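You operate a simulated robot arm through the tools that you are given. There is no shell and no other tool.

Carry out the task below with a simulated robot arm. There is one attempt and no reset: what you move stays moved.

## Task
Scan frame 3 of film strip 62.
Fine: strip held by its edges, laid on the carrier with its number to the back; hood down; one scan. Where these are worked on the way, their far stop is far enough and under half their travel is too little: scanner hood.

The check looks at the end state, three seconds after you hand in, the way a careful person would. Anything else that was tipped, shoved, dropped, spilled or broken makes it a failure.

## Robot
A 7-joint arm with a two-finger parallel gripper, fixed in place. Base frame: the origin is at the foot of the arm, x ahead of it, y to its left, z up. Units: m, degrees, N and s.
Its first joint turns from -166.0 to 166.0 degrees. Payload 4.4 kg.
The TCP is the grasp point between the finger pads, 0.023 m short of the fingertips. In the tool frame z runs along the fingers and y along their closing line. The gripper opens to 0.094 m. The fingers are 0.038 m wide and 0.01 m thick; the gripper's body (0.054 by 0.096 m) begins 0.039 m behind the TCP.
Orientation is that of the tool frame in the base frame, as a unit quaternion [x, y, z, w]. With the fingers straight down and closing along the base's y, the tool's x points along the base's -x, its y along +y and its z along -z.

## Interface
- The arm moves only by the tool apply_moves. Its argument "motion" is a list of rows, each a list of 3 entries, a list of its own where there are three numbers: the shift along the base's x, y, z in m, then the turn, a rotation vector about the base's x, y, z in degrees, then the closure in counts, from 0 (fully open) to 255 (shut). In form: [[[dx, dy, dz], [wx, wy, wz], hand], ...]. A call has 1 to 20 rows; each row shifts and turns the commanded pose from where the row before left it. Each row takes 0.2 s and may step no farther than 0.05 m and 8.6 degrees from the row before; otherwise, or with a gripper value out of range, the whole call is refused. Where a pose cannot be reached the arm comes as near as it can. A force on the tool above 90 N (or 10 N above the force at the start of the call, whichever is more), or a blocked arm, ends the call early, and 0.2 s more pass. The fingers move at their own pace (about 0.108 m/s each) and stop on an object; they squeeze with about 34 N. The grip force told is the motor's: it shows also when the fingers shut on nothing. Time passes only in rows, and 0.2 s behind the last, so rows that do not move let the fingers close. The reply holds the time, the measured pose of the TCP, the force on the tool along the base axes, the opening and the grip force, in the units named above and with some noise, with the torque about the TCP (base axes, N m) and any sound that the robot's microphone picked up.
- Cameras (640 x 400 px; columns grow to the right, rows downward): "scene" is fixed at [0.2194, -0.6335, 1.4238]; the picture's right is [0.90, -0.44, 0.00], its down [-0.10, -0.20, -0.97] and it looks along [0.43, 0.87, -0.23] (base axes); focal length 314 px, centre (320, 200). "wrist" rides on the gripper at [0.086, 0.016, -0.074] in the tool frame; the picture's right is [-0.18, 0.98, 0.00], its down [-0.58, -0.11, -0.81] and it looks along [-0.79, -0.15, 0.59] (tool axes); focal length 243 px, centre (320, 200). There is no depth. A picture from a camera that has moved, and an enlarged one, comes with that camera's place and axes in the base frame and with its lens. The place of the scene camera against the robot may be out by one fixed shift of up to 0.025 m in any direction.
- get_image(camera): a new picture of that camera. It takes no simulated time.
- enlarge(camera, box): a new picture of the part [left, top, right, bottom] of that camera's present view, enlarged. It takes no simulated time.
- finish_job(): hands the job in; it is judged then, once.

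Places have to be worked out from the pictures, the camera data and where the tool is seen. Open the gripper and draw the arm clear of the work before you hand the job in, unless the task says otherwise.

The tools are called as name(argument=value, ...) on one line, values as JSON. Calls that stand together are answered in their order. apply_moves: Moves the arm, as the interface text tells. Its arguments: {"type":"object","properties":{"motion":{"type":"array","items":{"type":"array"}}},"required":["motion"]} The other tools are called the same way: get_image (camera) takes a picture; enlarge (camera, box) takes an enlarged picture of a part of a camera's view; finish_job () hands the job in.

At the start:

```text
t: 0.0
tool_pos: [0.4698, 0.421, 1.2974]
orientation: [0.001, 1.0, -0.001, 0.0]
force: [0.5, -0.7, -0.4]
torque: [0.03, -0.01, 0.01]
opening: 0.0941
finger_force: 0.1
```

scene: 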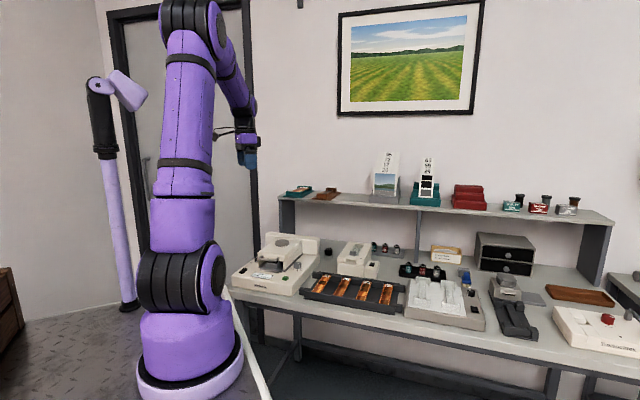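
wrist: 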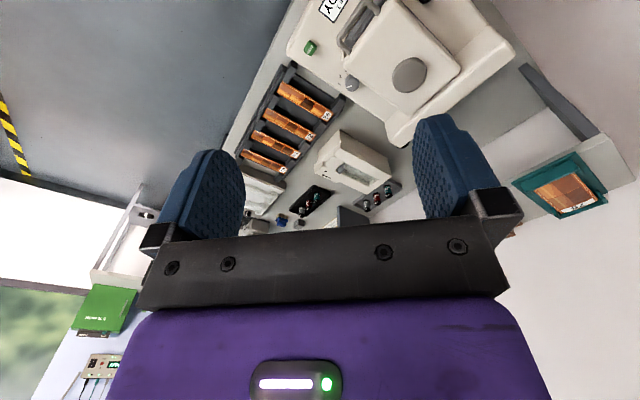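

The scene shows a bench with a scanner (left), a rack with four film strips, and other items. I start by enlarging the important parts.

enlarge(camera="scene", box=[220, 220, 420, 345])

enlarge(camera="scene", box=[220, 225, 320, 300])

enlarge(camera="scene", box=[295, 255, 415, 330])

enlarge(camera="scene", box=[390, 220, 640, 380])

enlarge(camera="scene", box=[270, 140, 450, 255])

enlarge(camera="wrist", box=[220, 0, 540, 200])

```text
3.20 times, centred on (320, 282) of scene
camera zoom: at [0.2194, -0.6335, 1.4238], right [0.9, -0.44, 0.0], down [-0.1, -0.2, -0.97], along [0.43, 0.87, -0.23], focal length 1005 px, centre (320, -64)
```

zoom: 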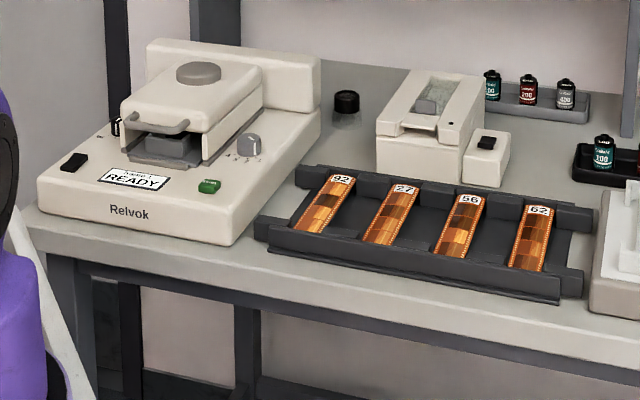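

```text
5.33 times, centred on (270, 262) of scene
camera zoom: at [0.2194, -0.6335, 1.4238], right [0.9, -0.44, 0.0], down [-0.1, -0.2, -0.97], along [0.43, 0.87, -0.23], focal length 1676 px, centre (587, -133)
```

zoom: 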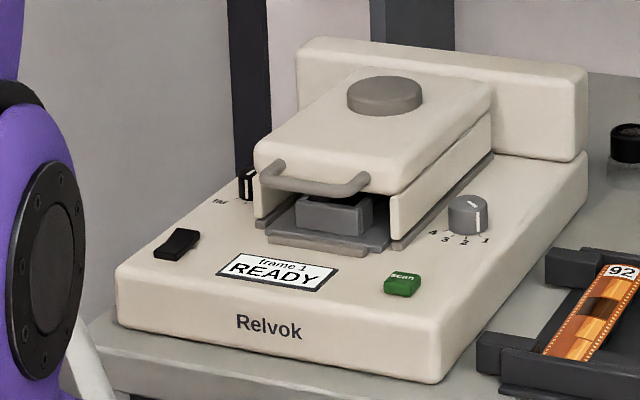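

```text
5.33 times, centred on (355, 292) of scene
camera zoom: at [0.2194, -0.6335, 1.4238], right [0.9, -0.44, 0.0], down [-0.1, -0.2, -0.97], along [0.43, 0.87, -0.23], focal length 1676 px, centre (133, -293)
```

zoom: 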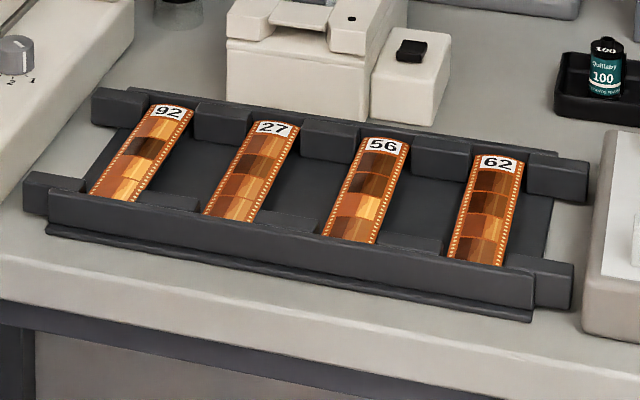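

```text
2.50 times, centred on (515, 300) of scene
camera zoom: at [0.2194, -0.6335, 1.4238], right [0.9, -0.44, 0.0], down [-0.1, -0.2, -0.97], along [0.43, 0.87, -0.23], focal length 786 px, centre (-168, -50)
```

zoom: 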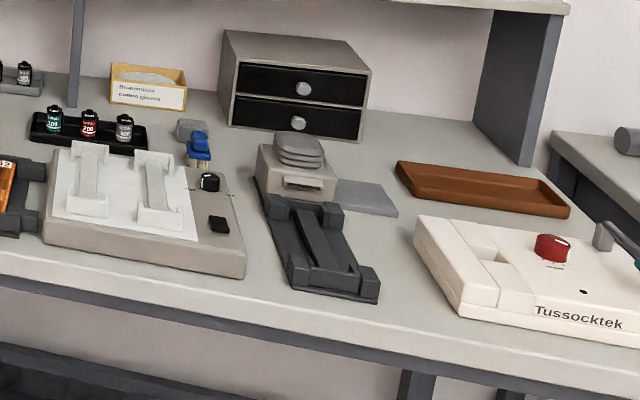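

```text
3.48 times, centred on (360, 198) of scene
camera zoom: at [0.2194, -0.6335, 1.4238], right [0.9, -0.44, 0.0], down [-0.1, -0.2, -0.97], along [0.43, 0.87, -0.23], focal length 1093 px, centre (181, 209)
```

zoom: 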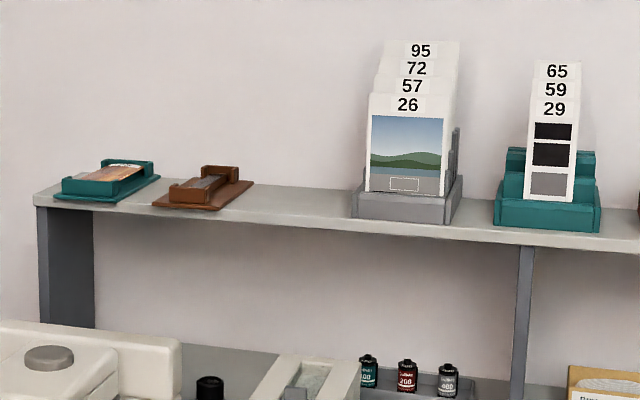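

```text
2.00 times, centred on (380, 100) of wrist
camera zoom: at [0.3828, 0.4367, 1.3724], right [0.18, 0.98, 0.0], down [0.58, -0.11, 0.81], along [0.79, -0.15, -0.59], focal length 485 px, centre (200, 400)
```

zoom: 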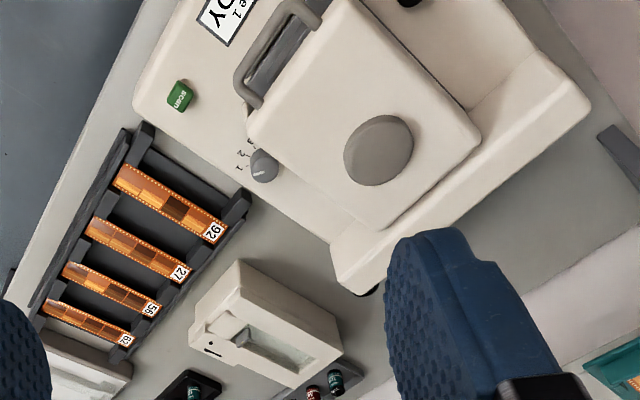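

The picture shows the Relvok scanner (frame dial 1–4, green scan button, hood with bar handle) and a rack whose rightmost strip is 62. The bench runs at about 45° to the base frame, so I turn the tool 45° and move for a better wrist view of the scanner.

apply_moves(motion=[[[0, -0.012, -0.015], [0, 0, 7.5], 0], [[0, -0.012, -0.015], [0, 0, 7.5], 0], [[0, -0.012, -0.015], [0, 0, 7.5], 0], [[0, -0.012, -0.015], [0, 0, 7.5], 0], [[0, -0.012, -0.015], [0, 0, 7.5], 0], [[0, -0.012, -0.015], [0, 0, 7.5], 0], [[0, 0, 0], [0, 0, 0], 0]])

```text
t: 1.6
tool_pos: [0.4692, 0.3477, 1.208]
orientation: [-0.384, 0.923, 0.0, -0.001]
force: [0.0, -0.1, 0.4]
torque: [-0.02, 0.0, 0.03]
opening: 0.0938
finger_force: 0.0
```

The arm has reached the pose I commanded. Next I take the wrist view of the scanner.

get_image(camera="wrist")

get_image(camera="scene")

```text
taken
camera wrist: at [0.3967, 0.2989, 1.2824], right [-0.57, 0.82, 0.0], down [0.49, 0.34, 0.81], along [0.66, 0.46, -0.59], focal length 243 px, centre (320, 200)
```

wrist: 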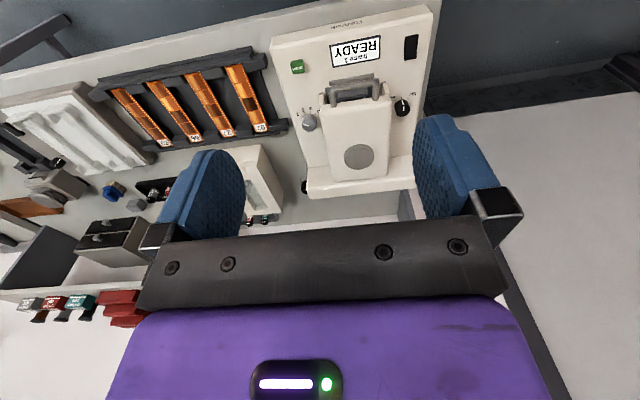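

```text
taken
```

scene: 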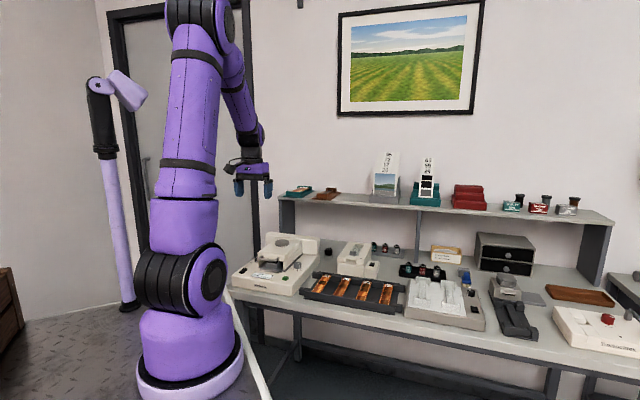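

enlarge(camera="wrist", box=[260, 0, 450, 119])

enlarge(camera="wrist", box=[260, 80, 450, 199])

enlarge(camera="wrist", box=[90, 40, 290, 165])

```text
3.36 times, centred on (355, 60) of wrist
camera zoom: at [0.3967, 0.2989, 1.2824], right [-0.57, 0.82, 0.0], down [0.49, 0.34, 0.81], along [0.66, 0.46, -0.59], focal length 816 px, centre (202, 672)
```

zoom: 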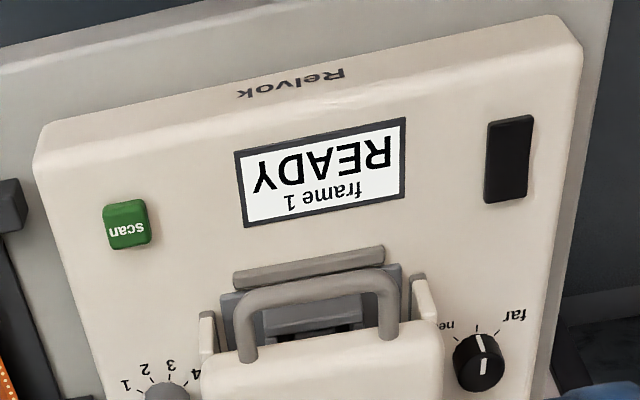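

```text
3.36 times, centred on (355, 140) of wrist
camera zoom: at [0.3967, 0.2989, 1.2824], right [-0.57, 0.82, 0.0], down [0.49, 0.34, 0.81], along [0.66, 0.46, -0.59], focal length 816 px, centre (202, 403)
```

zoom: 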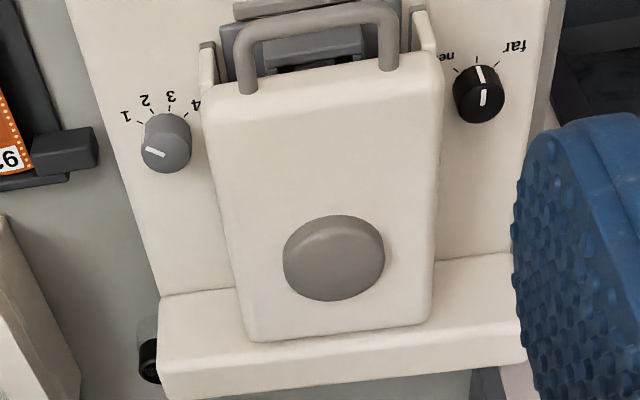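

```text
3.20 times, centred on (190, 102) of wrist
camera zoom: at [0.3967, 0.2989, 1.2824], right [-0.57, 0.82, 0.0], down [0.49, 0.34, 0.81], along [0.66, 0.46, -0.59], focal length 776 px, centre (736, 512)
```

zoom: 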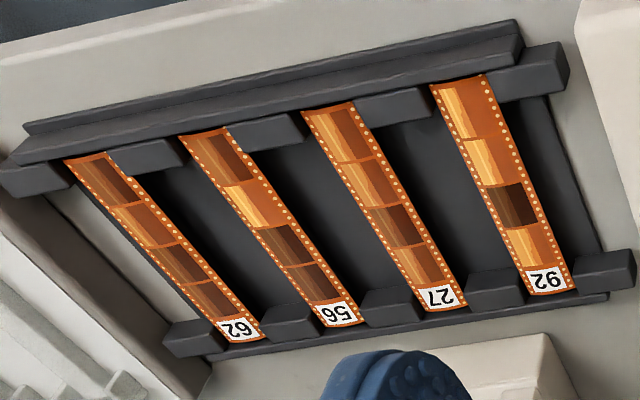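

From the two wrist views I place the handle bar near (0.537, 0.459, 0.898), the dial near (0.655, 0.453, 0.873) and the scan button near (0.578, 0.380, 0.857). I zoom further on the handle and dial to check the finger clearance.

enlarge(camera="wrist", box=[310, 60, 400, 116])

enlarge(camera="wrist", box=[285, 90, 345, 128])

enlarge(camera="scene", box=[250, 232, 314, 272])

```text
7.11 times, centred on (355, 88) of wrist
camera zoom: at [0.3967, 0.2989, 1.2824], right [-0.57, 0.82, 0.0], down [0.49, 0.34, 0.81], along [0.66, 0.46, -0.59], focal length 1725 px, centre (71, 996)
```

zoom: 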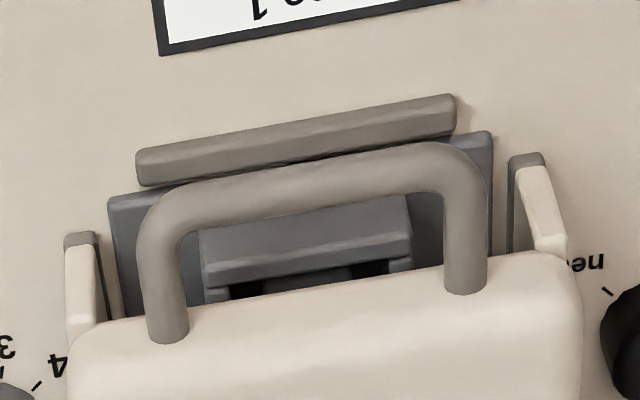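

```text
10.53 times, centred on (315, 109) of wrist
camera zoom: at [0.3967, 0.2989, 1.2824], right [-0.57, 0.82, 0.0], down [0.49, 0.34, 0.81], along [0.66, 0.46, -0.59], focal length 2554 px, centre (373, 1158)
```

zoom: 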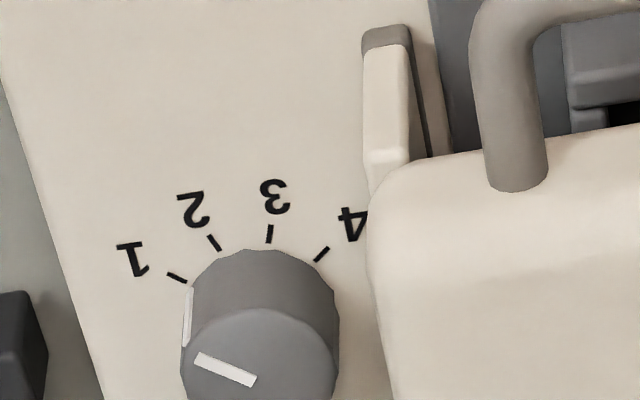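

```text
10.00 times, centred on (282, 252) of scene
camera zoom: at [0.2194, -0.6335, 1.4238], right [0.9, -0.44, 0.0], down [-0.1, -0.2, -0.97], along [0.43, 0.87, -0.23], focal length 3142 px, centre (700, -320)
```

zoom: 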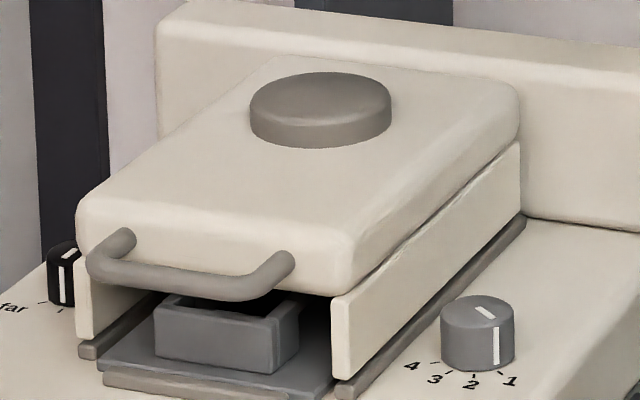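

The handle bar has about 22 mm of gap behind it and 57 mm between its arms, so one finger fits. I turn the tool so the fingers close front-to-back, half close them, and go above the bar.

apply_moves(motion=[[[0.00565, 0.00925, -0.0132], [0, 0, -7.5], 190], [[0.00565, 0.00925, -0.0132], [0, 0, -7.5], 190], [[0.00565, 0.00925, -0.0132], [0, 0, -7.5], 190], [[0.00565, 0.00925, -0.0132], [0, 0, -7.5], 190], [[0.00565, 0.00925, -0.0132], [0, 0, -7.5], 190], [[0.00565, 0.00925, -0.0132], [0, 0, -7.5], 190], [[0.00565, 0.00925, -0.0132], [0, 0, -7.5], 190], [[0.00565, 0.00925, -0.0132], [0, 0, -7.5], 190], [[0.00565, 0.00925, -0.0132], [0, 0, -7.5], 190], [[0.00565, 0.00925, -0.0132], [0, 0, -7.5], 190], [[0.00565, 0.00925, -0.0132], [0, 0, -7.5], 190], [[0.00565, 0.00925, -0.0132], [0, 0, -7.5], 190], [[0, 0, 0], [0, 0, 0], 190]])

```text
t: 4.4
tool_pos: [0.5367, 0.4591, 1.05]
orientation: [0.384, 0.923, 0.0, 0.0]
force: [0.1, -0.1, 0.0]
torque: [0.0, 0.04, 0.04]
opening: 0.0242
finger_force: 0.0
```

TCP is above the bar with the opening at 24 mm. I check with pictures before descending.

get_image(camera="wrist")

enlarge(camera="scene", box=[210, 190, 338, 270])

```text
taken
camera wrist: at [0.4873, 0.531, 1.1244], right [0.83, 0.56, 0.0], down [0.33, -0.49, 0.81], along [0.45, -0.67, -0.59], focal length 243 px, centre (320, 200)
```

wrist: 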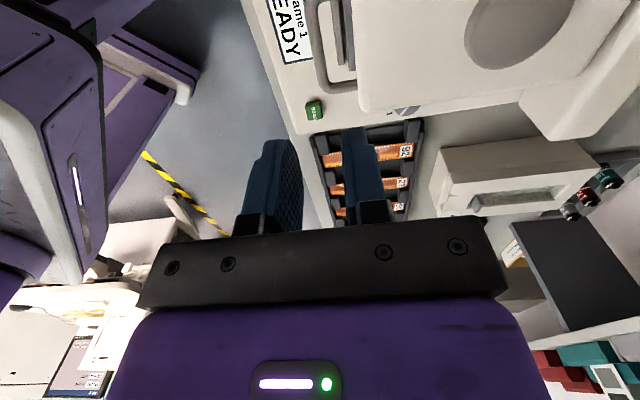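

```text
5.00 times, centred on (274, 230) of scene
camera zoom: at [0.2194, -0.6335, 1.4238], right [0.9, -0.44, 0.0], down [-0.1, -0.2, -0.97], along [0.43, 0.87, -0.23], focal length 1571 px, centre (550, 50)
```

zoom: 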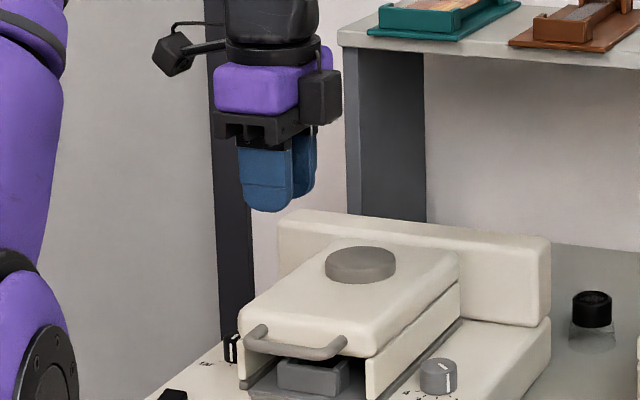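

The fingers are centred over the handle. I descend until the tips are just above handle level and recheck.

apply_moves(motion=[[[0, 0, -0.03], [0, 0, 0], 190], [[0, 0, -0.03], [0, 0, 0], 190], [[0, 0, -0.025], [0, 0, 0], 190], [[0, 0, 0], [0, 0, 0], 190]])

get_image(camera="wrist")

enlarge(camera="scene", box=[240, 215, 320, 265])

```text
t: 5.4
tool_pos: [0.5356, 0.4581, 0.9649]
orientation: [0.383, 0.924, -0.001, 0.0]
force: [0.0, -0.5, 0.4]
torque: [-0.03, 0.01, 0.01]
opening: 0.024
finger_force: 0.1
```

```text
taken
camera wrist: at [0.4857, 0.5313, 1.0392], right [0.83, 0.56, 0.0], down [0.33, -0.49, 0.81], along [0.46, -0.67, -0.59], focal length 243 px, centre (320, 200)
```

wrist: 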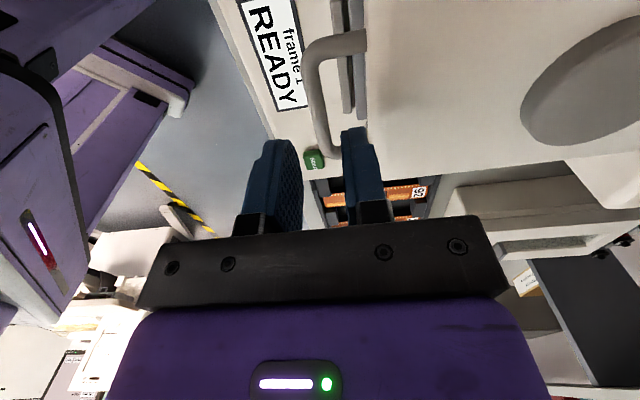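

```text
8.00 times, centred on (280, 240) of scene
camera zoom: at [0.2194, -0.6335, 1.4238], right [0.9, -0.44, 0.0], down [-0.1, -0.2, -0.97], along [0.43, 0.87, -0.23], focal length 2514 px, centre (640, -120)
```

zoom: 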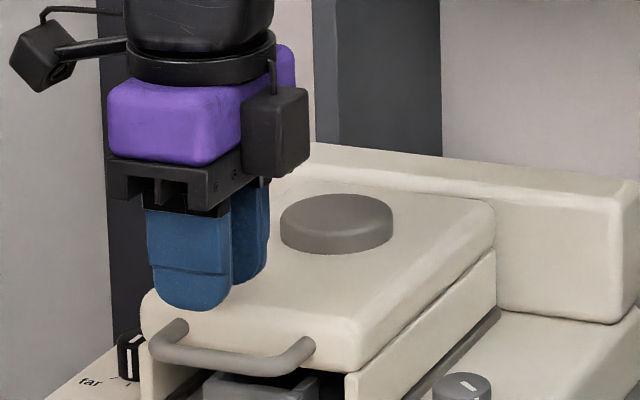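

The bar appears between the two finger positions. I zoom the wrist view to measure the offset precisely.

enlarge(camera="wrist", box=[240, 0, 432, 120])

enlarge(camera="wrist", box=[240, 100, 432, 220])

```text
3.33 times, centred on (336, 60) of wrist
camera zoom: at [0.4857, 0.5313, 1.0392], right [0.83, 0.56, 0.0], down [0.33, -0.49, 0.81], along [0.46, -0.67, -0.59], focal length 809 px, centre (267, 667)
```

zoom: 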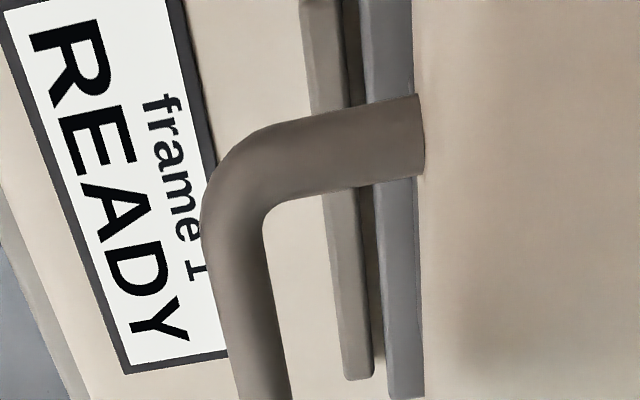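

```text
3.33 times, centred on (336, 160) of wrist
camera zoom: at [0.4857, 0.5313, 1.0392], right [0.83, 0.56, 0.0], down [0.33, -0.49, 0.81], along [0.46, -0.67, -0.59], focal length 809 px, centre (267, 333)
```

zoom: 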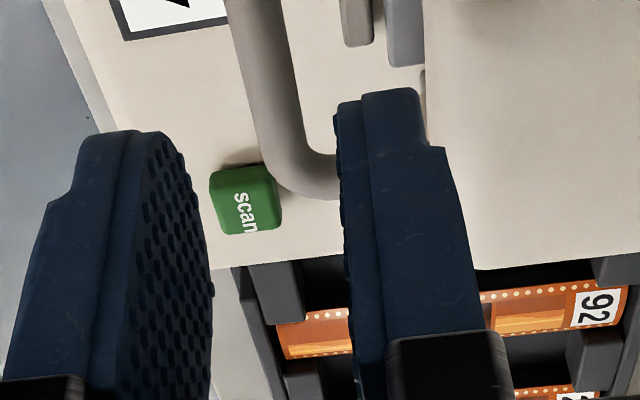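

The bar centre is at about b=0.700 m (bench depth direction) and the hood front at 0.731, so the rear finger (0.713–0.723) fits in the gap. I descend around the bar and close.

apply_moves(motion=[[[-0.0006, -0.0006, -0.02], [0, 0, 0], 190], [[-0.0005, -0.0005, -0.02], [0, 0, 0], 190], [[0, 0, -0.019], [0, 0, 0], 190], [[0, 0, 0], [0, 0, 0], 190]])

enlarge(camera="scene", box=[240, 215, 320, 265])

enlarge(camera="wrist", box=[240, 100, 432, 220])

```text
t: 6.4
tool_pos: [0.5356, 0.4584, 0.9059]
orientation: [0.382, 0.924, 0.0, 0.0]
force: [-0.7, -0.5, 0.5]
torque: [-0.02, 0.01, 0.03]
opening: 0.0238
finger_force: 0.1
```

```text
8.00 times, centred on (280, 240) of scene
camera zoom: at [0.2194, -0.6335, 1.4238], right [0.9, -0.44, 0.0], down [-0.1, -0.2, -0.97], along [0.43, 0.87, -0.23], focal length 2514 px, centre (640, -120)
```

zoom: 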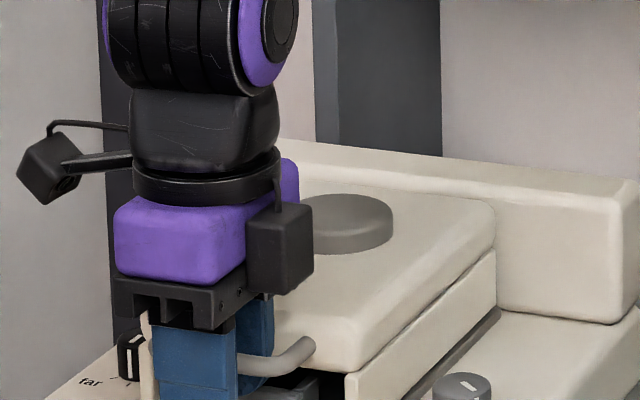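

```text
3.33 times, centred on (336, 160) of wrist
camera zoom: at [0.4858, 0.5308, 0.9812], right [0.82, 0.57, 0.0], down [0.33, -0.49, 0.81], along [0.46, -0.66, -0.59], focal length 809 px, centre (267, 333)
```

zoom: 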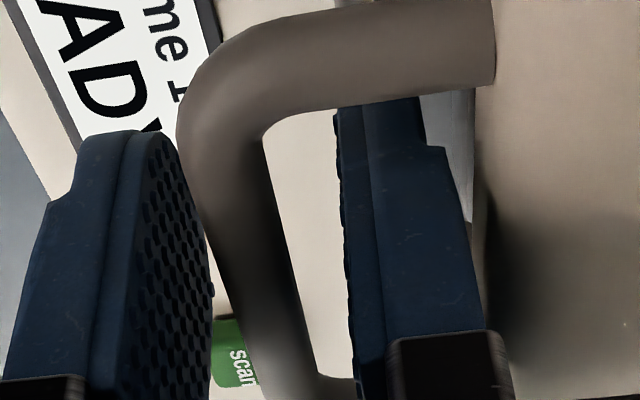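

The fingers straddle the bar with it about 3 mm toward the front finger. I shift slightly forward to centre, then close on the bar.

apply_moves(motion=[[[-0.002, -0.002, 0], [0, 0, 0], 190], [[0, 0, 0], [0, 0, 0], 255], [[0, 0, 0], [0, 0, 0], 255], [[0, 0, 0], [0, 0, 0], 255]])

```text
t: 7.4
tool_pos: [0.5362, 0.4569, 0.9071]
orientation: [0.381, 0.925, 0.001, 0.0]
force: [25.5, 26.6, 0.8]
torque: [-0.43, -0.43, 1.72]
opening: 0.0098
finger_force: 44.8
```

The grip is on the bar (9.8 mm), but a ~36 N push along +b shows my commanded pose is ~2.5 mm too far forward. I relieve that and lift slightly to test.

apply_moves(motion=[[[0.0017, 0.0017, 0], [0, 0, 0], 255], [[0, 0, 0.006], [0, 0, 0], 255], [[0.0002, 0.0002, 0.008], [0, 0, 0], 255], [[0, 0, 0], [0, 0, 0], 255]])

enlarge(camera="scene", box=[240, 215, 320, 265])

```text
t: 8.4
tool_pos: [0.535, 0.4577, 0.9193]
orientation: [0.383, 0.924, 0.0, -0.001]
force: [12.6, 14.4, -2.2]
torque: [0.4, 0.59, 1.67]
opening: 0.0101
finger_force: 44.9
```

```text
8.00 times, centred on (280, 240) of scene
camera zoom: at [0.2194, -0.6335, 1.4238], right [0.9, -0.44, 0.0], down [-0.1, -0.2, -0.97], along [0.43, 0.87, -0.23], focal length 2514 px, centre (640, -120)
```

zoom: 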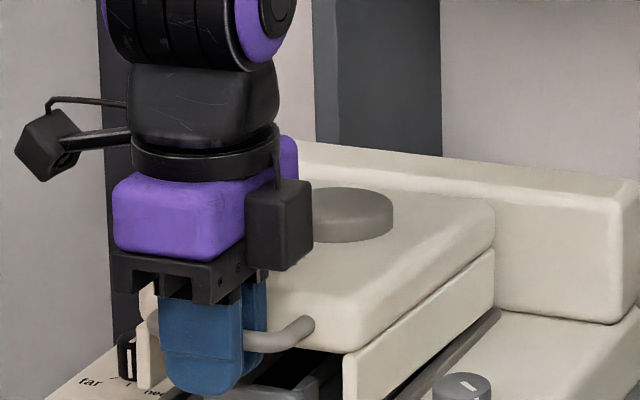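

The hood lifts with little force (the bar rises). I continue along an arc about the rear hinge, correcting for the remaining +b force.

apply_moves(motion=[[[0.0015, 0.0015, 0.009], [0, 0, 0], 255], [[0.0009, 0.0009, 0.009], [0, 0, 0], 255], [[0.0013, 0.0013, 0.009], [0, 0, 0], 255], [[0.0016, 0.0016, 0.009], [0, 0, 0], 255], [[0, 0, 0], [0, 0, 0], 255]])

enlarge(camera="scene", box=[240, 195, 336, 255])

```text
t: 9.6
tool_pos: [0.5391, 0.4606, 0.9559]
orientation: [0.382, 0.924, -0.002, -0.001]
force: [-43.0, -40.6, 7.5]
torque: [0.36, 0.38, 1.74]
opening: 0.0098
finger_force: 45.1
```

```text
6.67 times, centred on (288, 225) of scene
camera zoom: at [0.2194, -0.6335, 1.4238], right [0.9, -0.44, 0.0], down [-0.1, -0.2, -0.97], along [0.43, 0.87, -0.23], focal length 2095 px, centre (533, 33)
```

zoom: 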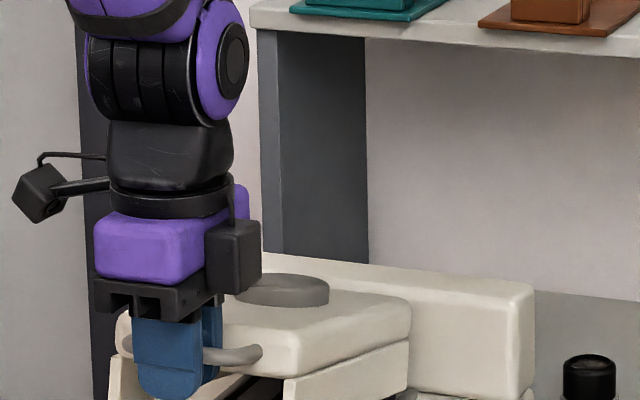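

The −b force (≈59 N) shows my arc curls back too early; fitting the readings gives a hinge about 0.20 m behind the bar. I relieve it and follow the refined arc in smaller steps.

apply_moves(motion=[[[-0.0024, -0.0024, 0], [0, 0, 0], 255], [[0.0022, 0.0022, 0.012], [0, 0, 0], 255], [[0.0026, 0.0026, 0.012], [0, 0, 0], 255], [[0, 0, 0], [0, 0, 0], 255]])

```text
t: 10.6
tool_pos: [0.541, 0.4638, 0.9806]
orientation: [0.382, 0.924, 0.0, 0.0]
force: [-36.1, -28.3, 11.8]
torque: [0.45, 0.38, 1.71]
opening: 0.0099
finger_force: 44.7
```

The reaction points outward along the hood, about 15° up, so I'm still ~3 mm too far back. I relieve and continue in small, force-guided steps.

apply_moves(motion=[[[-0.0022, -0.0022, 0], [0, 0, 0], 255], [[0.0016, 0.0016, 0.01], [0, 0, 0], 255], [[0.0018, 0.0018, 0.01], [0, 0, 0], 255], [[0, 0, 0], [0, 0, 0], 255]])

enlarge(camera="scene", box=[240, 195, 336, 255])

```text
t: 11.6
tool_pos: [0.5452, 0.4679, 0.9978]
orientation: [0.383, 0.924, 0.002, 0.0]
force: [2.8, 11.5, -4.4]
torque: [0.25, 0.1, 1.66]
opening: 0.0101
finger_force: 44.8
```

```text
6.67 times, centred on (288, 225) of scene
camera zoom: at [0.2194, -0.6335, 1.4238], right [0.9, -0.44, 0.0], down [-0.1, -0.2, -0.97], along [0.43, 0.87, -0.23], focal length 2095 px, centre (533, 33)
```

zoom: 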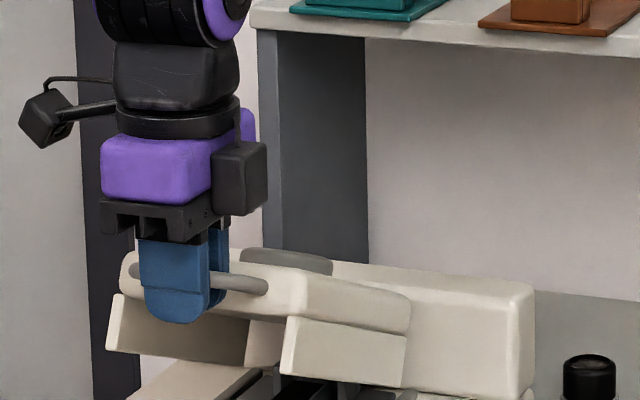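

The hood (with its skirts) swings up; the fit now gives hinge at b≈0.917, radius ≈0.215 m. I continue along that arc.

apply_moves(motion=[[[0.0027, 0.0027, 0.0075], [0, 0, 0], 255], [[0.0027, 0.0027, 0.0075], [0, 0, 0], 255], [[0.0028, 0.0028, 0.0075], [0, 0, 0], 255], [[0.0029, 0.0029, 0.0075], [0, 0, 0], 255], [[0, 0, 0], [0, 0, 0], 255]])

```text
t: 12.8
tool_pos: [0.5558, 0.4778, 1.029]
orientation: [0.383, 0.924, 0.001, 0.0]
force: [2.5, 9.1, -7.2]
torque: [0.16, 0.21, 1.74]
opening: 0.01
finger_force: 45.2
```

Forces are small now (≈10 N), so the arc fits. I continue further along it.

apply_moves(motion=[[[0.0037, 0.0037, 0.0075], [0, 0, 0], 255], [[0.0035, 0.0035, 0.0075], [0, 0, 0], 255], [[0.0039, 0.0039, 0.0075], [0, 0, 0], 255], [[0.0042, 0.0042, 0.0075], [0, 0, 0], 255], [[0, 0, 0], [0, 0, 0], 255]])

enlarge(camera="scene", box=[240, 185, 336, 245])

```text
t: 14.0
tool_pos: [0.5705, 0.4918, 1.0611]
orientation: [0.382, 0.924, 0.0, 0.0]
force: [-3.1, -2.8, 0.7]
torque: [0.46, 0.51, 1.7]
opening: 0.0098
finger_force: 44.7
```

```text
6.67 times, centred on (288, 215) of scene
camera zoom: at [0.2194, -0.6335, 1.4238], right [0.9, -0.44, 0.0], down [-0.1, -0.2, -0.97], along [0.43, 0.87, -0.23], focal length 2095 px, centre (533, 100)
```

zoom: 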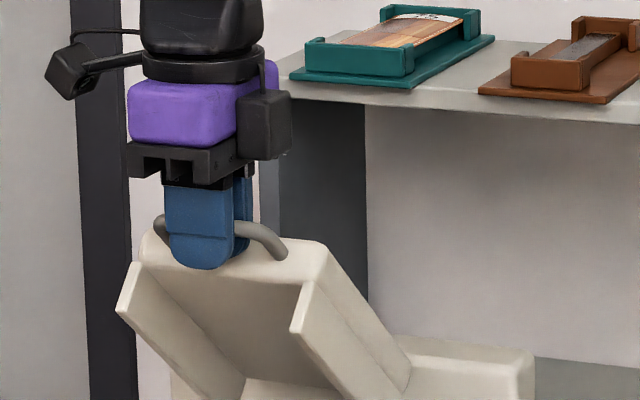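

The hood is about half open with near-zero force. I carry on along the arc.

apply_moves(motion=[[[0.0049, 0.0049, 0.0075], [0, 0, 0], 255], [[0.0051, 0.0051, 0.0075], [0, 0, 0], 255], [[0.0057, 0.0057, 0.0075], [0, 0, 0], 255], [[0.0063, 0.0063, 0.0075], [0, 0, 0], 255], [[0, 0, 0], [0, 0, 0], 255]])

enlarge(camera="scene", box=[240, 185, 336, 245])

```text
t: 15.2
tool_pos: [0.5924, 0.514, 1.0907]
orientation: [0.382, 0.924, 0.001, 0.0]
force: [-7.8, -1.0, 6.8]
torque: [0.45, 0.4, 1.68]
opening: 0.0097
finger_force: 45.1
```

```text
6.67 times, centred on (288, 215) of scene
camera zoom: at [0.2194, -0.6335, 1.4238], right [0.9, -0.44, 0.0], down [-0.1, -0.2, -0.97], along [0.43, 0.87, -0.23], focal length 2095 px, centre (533, 100)
```

zoom: 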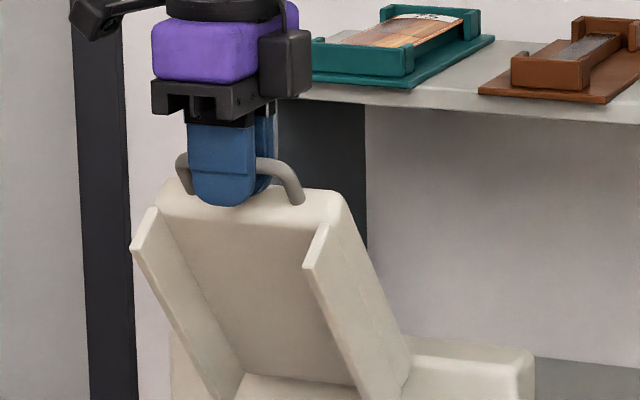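

Still tracking well at ≈55° open. I continue in arc steps, watching for the stop.

apply_moves(motion=[[[0.0095, 0.0095, 0.0097], [0, 0, 0], 255], [[0.009, 0.009, 0.008], [0, 0, 0], 255], [[0, 0, 0], [0, 0, 0], 255]])

```text
t: 16.0
tool_pos: [0.6104, 0.5324, 1.1089]
orientation: [0.382, 0.924, 0.001, 0.001]
force: [-8.6, -3.9, 13.0]
torque: [0.53, 0.5, 1.71]
opening: 0.0096
finger_force: 45.0
```

The force remains low. I proceed a little further and look.

apply_moves(motion=[[[0.0093, 0.0093, 0.007], [0, 0, 0], 255], [[0.0098, 0.0098, 0.0061], [0, 0, 0], 255], [[0, 0, 0], [0, 0, 0], 255]])

enlarge(camera="scene", box=[240, 185, 336, 245])

```text
t: 16.8
tool_pos: [0.6295, 0.5517, 1.1225]
orientation: [0.383, 0.924, 0.001, 0.001]
force: [-8.4, -3.7, 19.4]
torque: [0.23, 0.15, 1.26]
opening: 0.0096
finger_force: 45.0
```

```text
6.67 times, centred on (288, 215) of scene
camera zoom: at [0.2194, -0.6335, 1.4238], right [0.9, -0.44, 0.0], down [-0.1, -0.2, -0.97], along [0.43, 0.87, -0.23], focal length 2095 px, centre (533, 100)
```

zoom: 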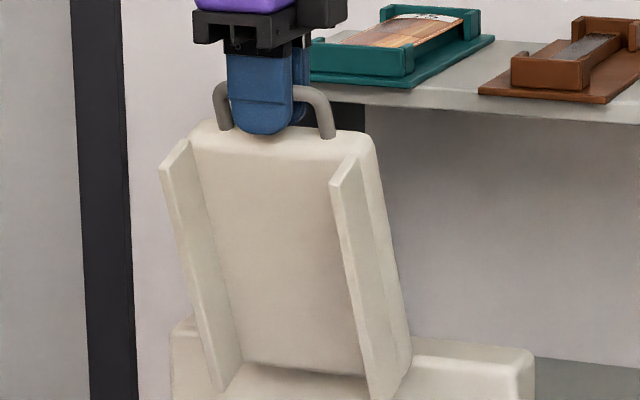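

The hood is about 70° up and still moving freely. I push on gently to find its stop.

apply_moves(motion=[[[0.0099, 0.0099, 0.004], [0, 0, 0], 255], [[0.01, 0.01, 0.003], [0, 0, 0], 255], [[0, 0, 0], [0, 0, 0], 255]])

enlarge(camera="scene", box=[240, 185, 336, 245])

```text
t: 17.6
tool_pos: [0.6508, 0.5726, 1.1295]
orientation: [0.382, 0.924, 0.001, 0.0]
force: [-9.0, -5.9, 34.6]
torque: [0.02, 0.15, 1.02]
opening: 0.0095
finger_force: 45.3
```

```text
6.67 times, centred on (288, 215) of scene
camera zoom: at [0.2194, -0.6335, 1.4238], right [0.9, -0.44, 0.0], down [-0.1, -0.2, -0.97], along [0.43, 0.87, -0.23], focal length 2095 px, centre (533, 100)
```

zoom: 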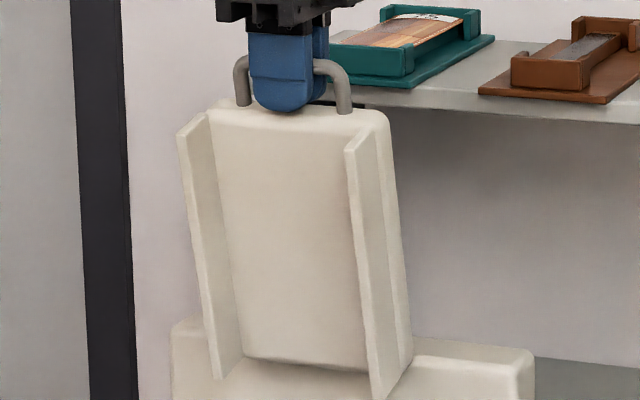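

The upward force (≈35 N) suggests I am slightly low for the arc, so I raise a touch while continuing back.

apply_moves(motion=[[[0, 0, 0.004], [0, 0, 0], 255], [[0.008, 0.008, 0.001], [0, 0, 0], 255], [[0, 0, 0], [0, 0, 0], 255]])

```text
t: 18.4
tool_pos: [0.6589, 0.5807, 1.1318]
orientation: [0.383, 0.924, -0.001, 0.0]
force: [-4.8, 2.5, 5.7]
torque: [-0.21, -0.21, 0.53]
opening: 0.0095
finger_force: 44.5
```

Forces dropped to near zero. I continue another small step.

apply_moves(motion=[[[0.008, 0.008, 0.001], [0, 0, 0], 255], [[0.008, 0.008, 0.0], [0, 0, 0], 255], [[0, 0, 0], [0, 0, 0], 255]])

enlarge(camera="scene", box=[240, 185, 336, 245])

```text
t: 19.2
tool_pos: [0.6745, 0.5981, 1.135]
orientation: [0.383, 0.924, 0.001, 0.001]
force: [-4.0, 3.0, 14.6]
torque: [0.09, 0.0, 0.25]
opening: 0.0098
finger_force: 45.4
```

```text
6.67 times, centred on (288, 215) of scene
camera zoom: at [0.2194, -0.6335, 1.4238], right [0.9, -0.44, 0.0], down [-0.1, -0.2, -0.97], along [0.43, 0.87, -0.23], focal length 2095 px, centre (533, 100)
```

zoom: 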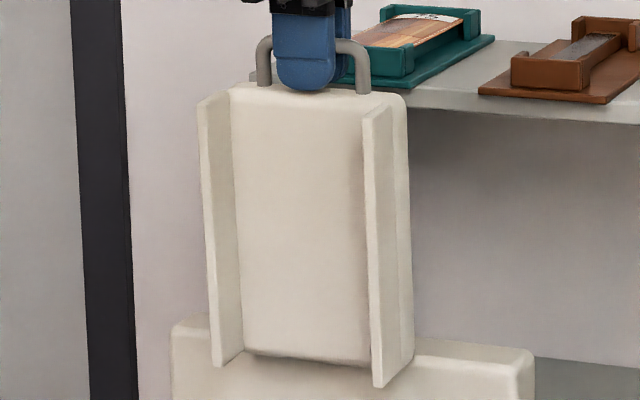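

Hood nearly vertical now, still free. I keep going slightly past vertical in search of the stop.

apply_moves(motion=[[[0.008, 0.008, 0.001], [0, 0, 0], 255], [[0.008, 0.008, 0.0], [0, 0, 0], 255], [[0, 0, 0], [0, 0, 0], 255]])

```text
t: 19.7
tool_pos: [0.6786, 0.6011, 1.135]
orientation: [0.382, 0.924, -0.011, -0.004]
force: [-48.2, -66.6, 18.4]
torque: [0.81, 0.35, 0.09]
opening: 0.0094
finger_force: 44.9
stopped in row 2: the force on the tool passed its limit at 96 N (the readings are from after the stop); the commanded pose is now the measured one
```

The hood hit its far stop (≈88°). I back off the pressure slightly, then open the fingers a little to see whether the hood stays.

apply_moves(motion=[[[-0.001, -0.001, 0], [0, 0, 0], 255], [[0, 0, 0], [0, 0, 0], 200], [[0, 0, 0], [0, 0, 0], 190], [[0, 0, 0], [0, 0, 0], 190]])

enlarge(camera="scene", box=[240, 165, 336, 225])

```text
t: 20.7
tool_pos: [0.6813, 0.605, 1.1331]
orientation: [0.382, 0.924, -0.006, -0.003]
force: [-1.6, -1.3, 14.8]
torque: [-0.06, 0.15, -0.04]
opening: 0.0246
finger_force: 1.2
```

```text
6.67 times, centred on (288, 195) of scene
camera zoom: at [0.2194, -0.6335, 1.4238], right [0.9, -0.44, 0.0], down [-0.1, -0.2, -0.97], along [0.43, 0.87, -0.23], focal length 2095 px, centre (533, 233)
```

zoom: 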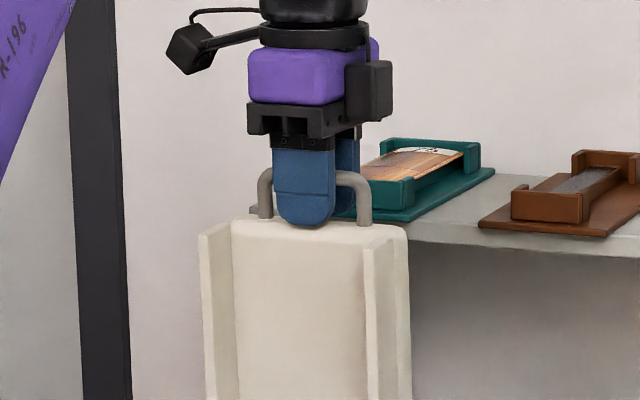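

The fingers are open around the bar and the hood stays. I lift straight up clear of the handle and check that the hood holds.

apply_moves(motion=[[[0, 0, 0.01], [0, 0, 0], 190], [[0, 0, 0.02], [0, 0, 0], 190], [[0, 0, 0.03], [0, 0, 0], 190], [[0, 0, 0.03], [0, 0, 0], 190], [[0, 0, 0], [0, 0, 0], 190]])

enlarge(camera="scene", box=[220, 165, 348, 245])

```text
t: 21.9
tool_pos: [0.6818, 0.6051, 1.223]
orientation: [0.382, 0.924, -0.008, -0.003]
force: [0.4, 0.8, 0.1]
torque: [-0.01, 0.02, -0.01]
opening: 0.0242
finger_force: 0.2
```

```text
5.00 times, centred on (284, 205) of scene
camera zoom: at [0.2194, -0.6335, 1.4238], right [0.9, -0.44, 0.0], down [-0.1, -0.2, -0.97], along [0.43, 0.87, -0.23], focal length 1571 px, centre (500, 175)
```

zoom: 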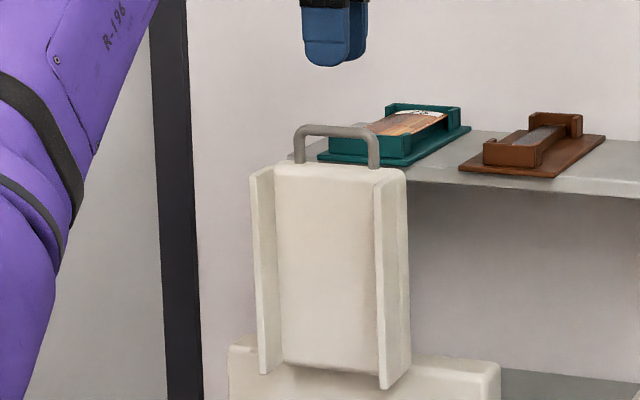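

The hood holds open by itself. I now swing the tool back to 45° yaw (correcting the ~1° tilt) and retreat to view the opened carrier and dial.

apply_moves(motion=[[[-0.015, -0.015, 0.0], [0.72, -0.67, 0], 190], [[-0.0185, -0.022, -0.006], [0, 0, 7.5], 120], [[-0.0185, -0.022, -0.006], [0, 0, 7.5], 60], [[-0.0185, -0.022, -0.006], [0, 0, 7.5], 0], [[-0.0185, -0.022, -0.006], [0, 0, 7.5], 0], [[-0.0185, -0.022, -0.006], [0, 0, 7.5], 0], [[-0.0185, -0.022, -0.006], [0, 0, 7.5], 0], [[-0.0185, -0.022, -0.006], [0, 0, 7.5], 0], [[-0.0185, -0.022, -0.006], [0, 0, 7.5], 0], [[-0.0185, -0.022, -0.006], [0, 0, 7.5], 0], [[-0.0185, -0.022, -0.006], [0, 0, 7.5], 0], [[-0.0185, -0.022, -0.006], [0, 0, 7.5], 0], [[-0.0185, -0.022, -0.006], [0, 0, 7.5], 0], [[0, 0, 0], [0, 0, 0], 0]])

get_image(camera="wrist")

enlarge(camera="scene", box=[225, 205, 329, 270])

```text
t: 24.9
tool_pos: [0.4442, 0.3244, 1.1495]
orientation: [-0.384, 0.923, 0.0, 0.0]
force: [-0.6, 0.9, 0.1]
torque: [0.01, 0.0, 0.0]
opening: 0.0939
finger_force: 0.0
```

```text
taken
camera wrist: at [0.3721, 0.2751, 1.2242], right [-0.57, 0.82, 0.0], down [0.49, 0.34, 0.81], along [0.66, 0.46, -0.59], focal length 243 px, centre (320, 200)
```

wrist: 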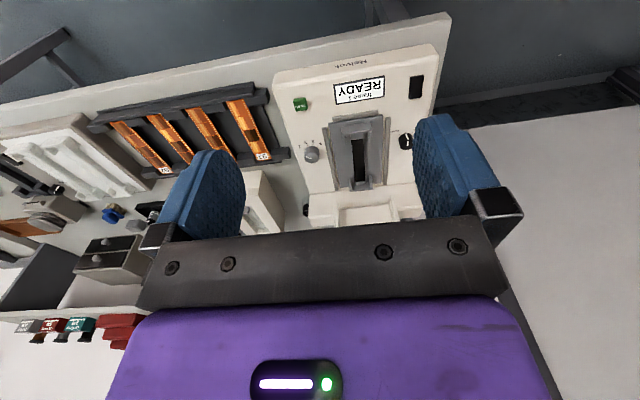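

```text
6.15 times, centred on (277, 238) of scene
camera zoom: at [0.2194, -0.6335, 1.4238], right [0.9, -0.44, 0.0], down [-0.1, -0.2, -0.97], along [0.43, 0.87, -0.23], focal length 1934 px, centre (585, -31)
```

zoom: 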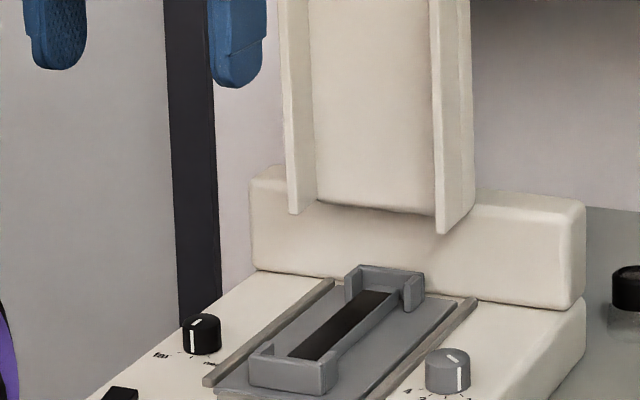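

enlarge(camera="wrist", box=[285, 90, 445, 190])

enlarge(camera="scene", box=[255, 235, 319, 275])

enlarge(camera="wrist", box=[85, 70, 295, 190])

```text
4.00 times, centred on (365, 140) of wrist
camera zoom: at [0.3721, 0.2751, 1.2242], right [-0.57, 0.82, 0.0], down [0.49, 0.34, 0.81], along [0.66, 0.46, -0.59], focal length 970 px, centre (140, 440)
```

zoom: 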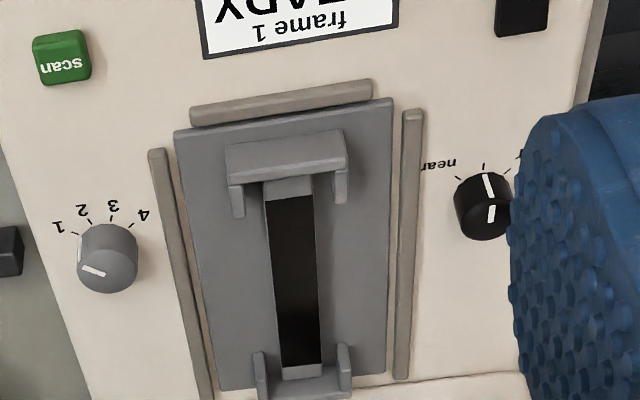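

```text
10.00 times, centred on (287, 255) of scene
camera zoom: at [0.2194, -0.6335, 1.4238], right [0.9, -0.44, 0.0], down [-0.1, -0.2, -0.97], along [0.43, 0.87, -0.23], focal length 3142 px, centre (650, -350)
```

zoom: 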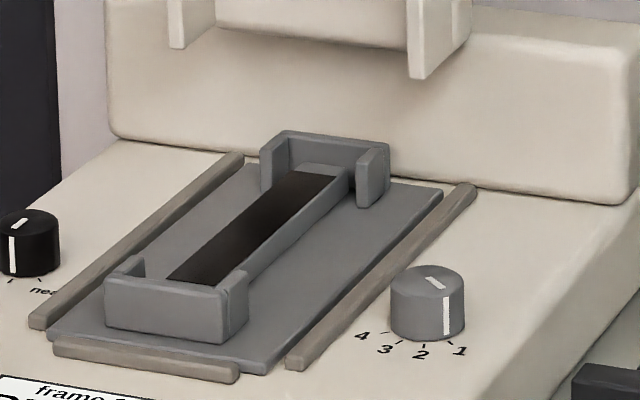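

```text
3.05 times, centred on (190, 130) of wrist
camera zoom: at [0.3721, 0.2751, 1.2242], right [-0.57, 0.82, 0.0], down [0.49, 0.34, 0.81], along [0.66, 0.46, -0.59], focal length 739 px, centre (716, 413)
```

zoom: 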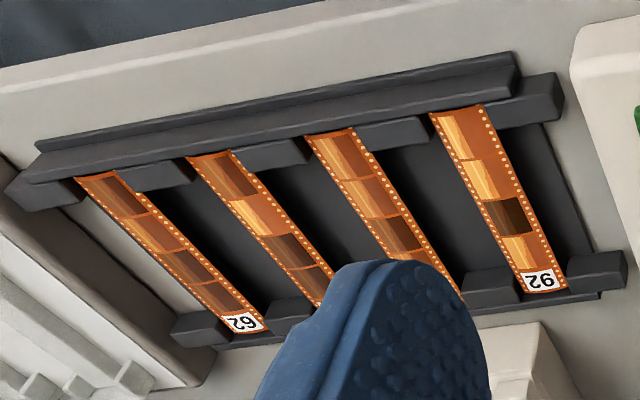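

With the hood open I see the carrier: a raised lit slot between two U-brackets; strip goes in number-to-back (already its orientation in the rack). First I set the dial (centre ≈ (0.660, 0.453)); 1→3 is ≈71° clockwise from above. I move above it with a yaw suited for gripping.

apply_moves(motion=[[[0.02155, 0.01289, -0.014], [0, 0, -7.2], 157], [[0.02155, 0.01289, -0.014], [0, 0, -7.2], 157], [[0.02155, 0.01289, -0.014], [0, 0, -7.2], 157], [[0.02155, 0.01289, -0.014], [0, 0, -7.2], 157], [[0.02155, 0.01289, -0.014], [0, 0, -7.2], 157], [[0.02155, 0.01289, -0.014], [0, 0, -7.2], 157], [[0.02155, 0.01289, -0.014], [0, 0, -7.2], 157], [[0.02155, 0.01289, -0.014], [0, 0, -7.2], 157], [[0.02155, 0.01289, -0.014], [0, 0, -7.2], 157], [[0.02155, 0.01289, -0.014], [0, 0, -7.2], 157], [[0, 0, 0], [0, 0, 0], 157]])

get_image(camera="wrist")

enlarge(camera="scene", box=[225, 205, 329, 270])

```text
t: 27.3
tool_pos: [0.6619, 0.4561, 1.0097]
orientation: [0.233, 0.972, 0.0, -0.001]
force: [-0.3, -0.3, 0.0]
torque: [0.02, 0.01, -0.02]
opening: 0.036
finger_force: 0.0
```

```text
taken
camera wrist: at [0.5918, 0.5103, 1.0839], right [0.61, 0.79, 0.0], down [0.47, -0.36, 0.81], along [0.64, -0.49, -0.59], focal length 243 px, centre (320, 200)
```

wrist: 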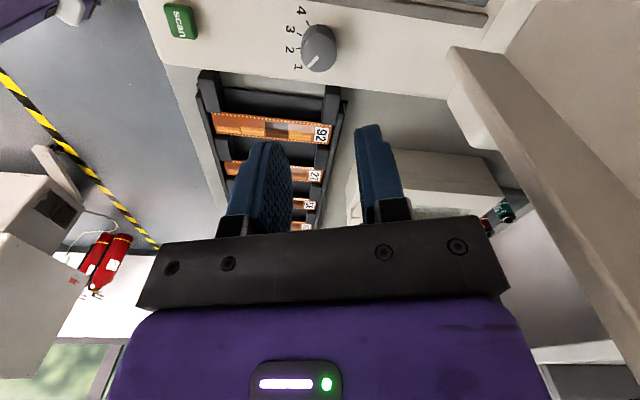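

```text
6.15 times, centred on (277, 238) of scene
camera zoom: at [0.2194, -0.6335, 1.4238], right [0.9, -0.44, 0.0], down [-0.1, -0.2, -0.97], along [0.43, 0.87, -0.23], focal length 1934 px, centre (585, -31)
```

zoom: 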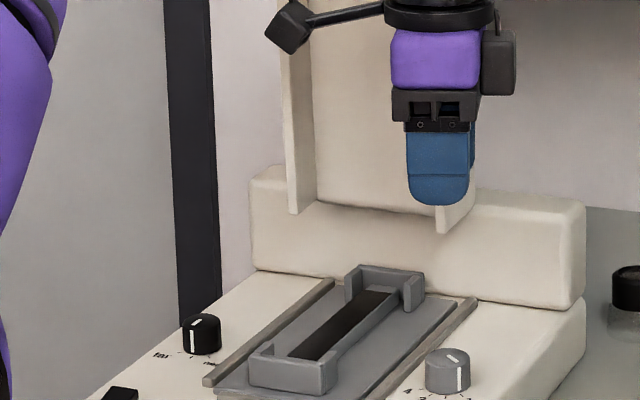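

The tool is above the dial, at −27° yaw. I zoom in to pin the dial's centre from this close view.

enlarge(camera="wrist", box=[270, 0, 398, 80])

```text
5.00 times, centred on (334, 40) of wrist
camera zoom: at [0.5918, 0.5103, 1.0839], right [0.61, 0.79, 0.0], down [0.47, -0.36, 0.81], along [0.64, -0.49, -0.59], focal length 1213 px, centre (250, 1000)
```

zoom: 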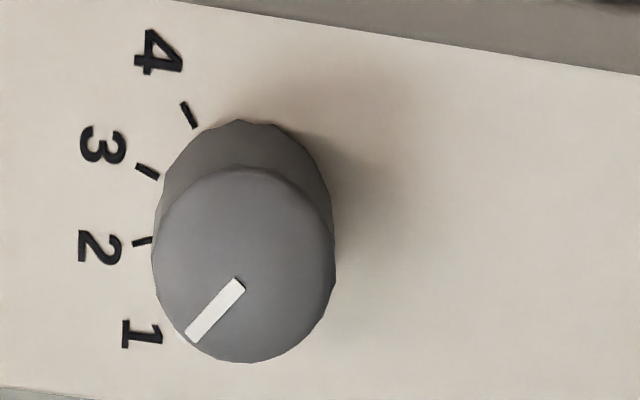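

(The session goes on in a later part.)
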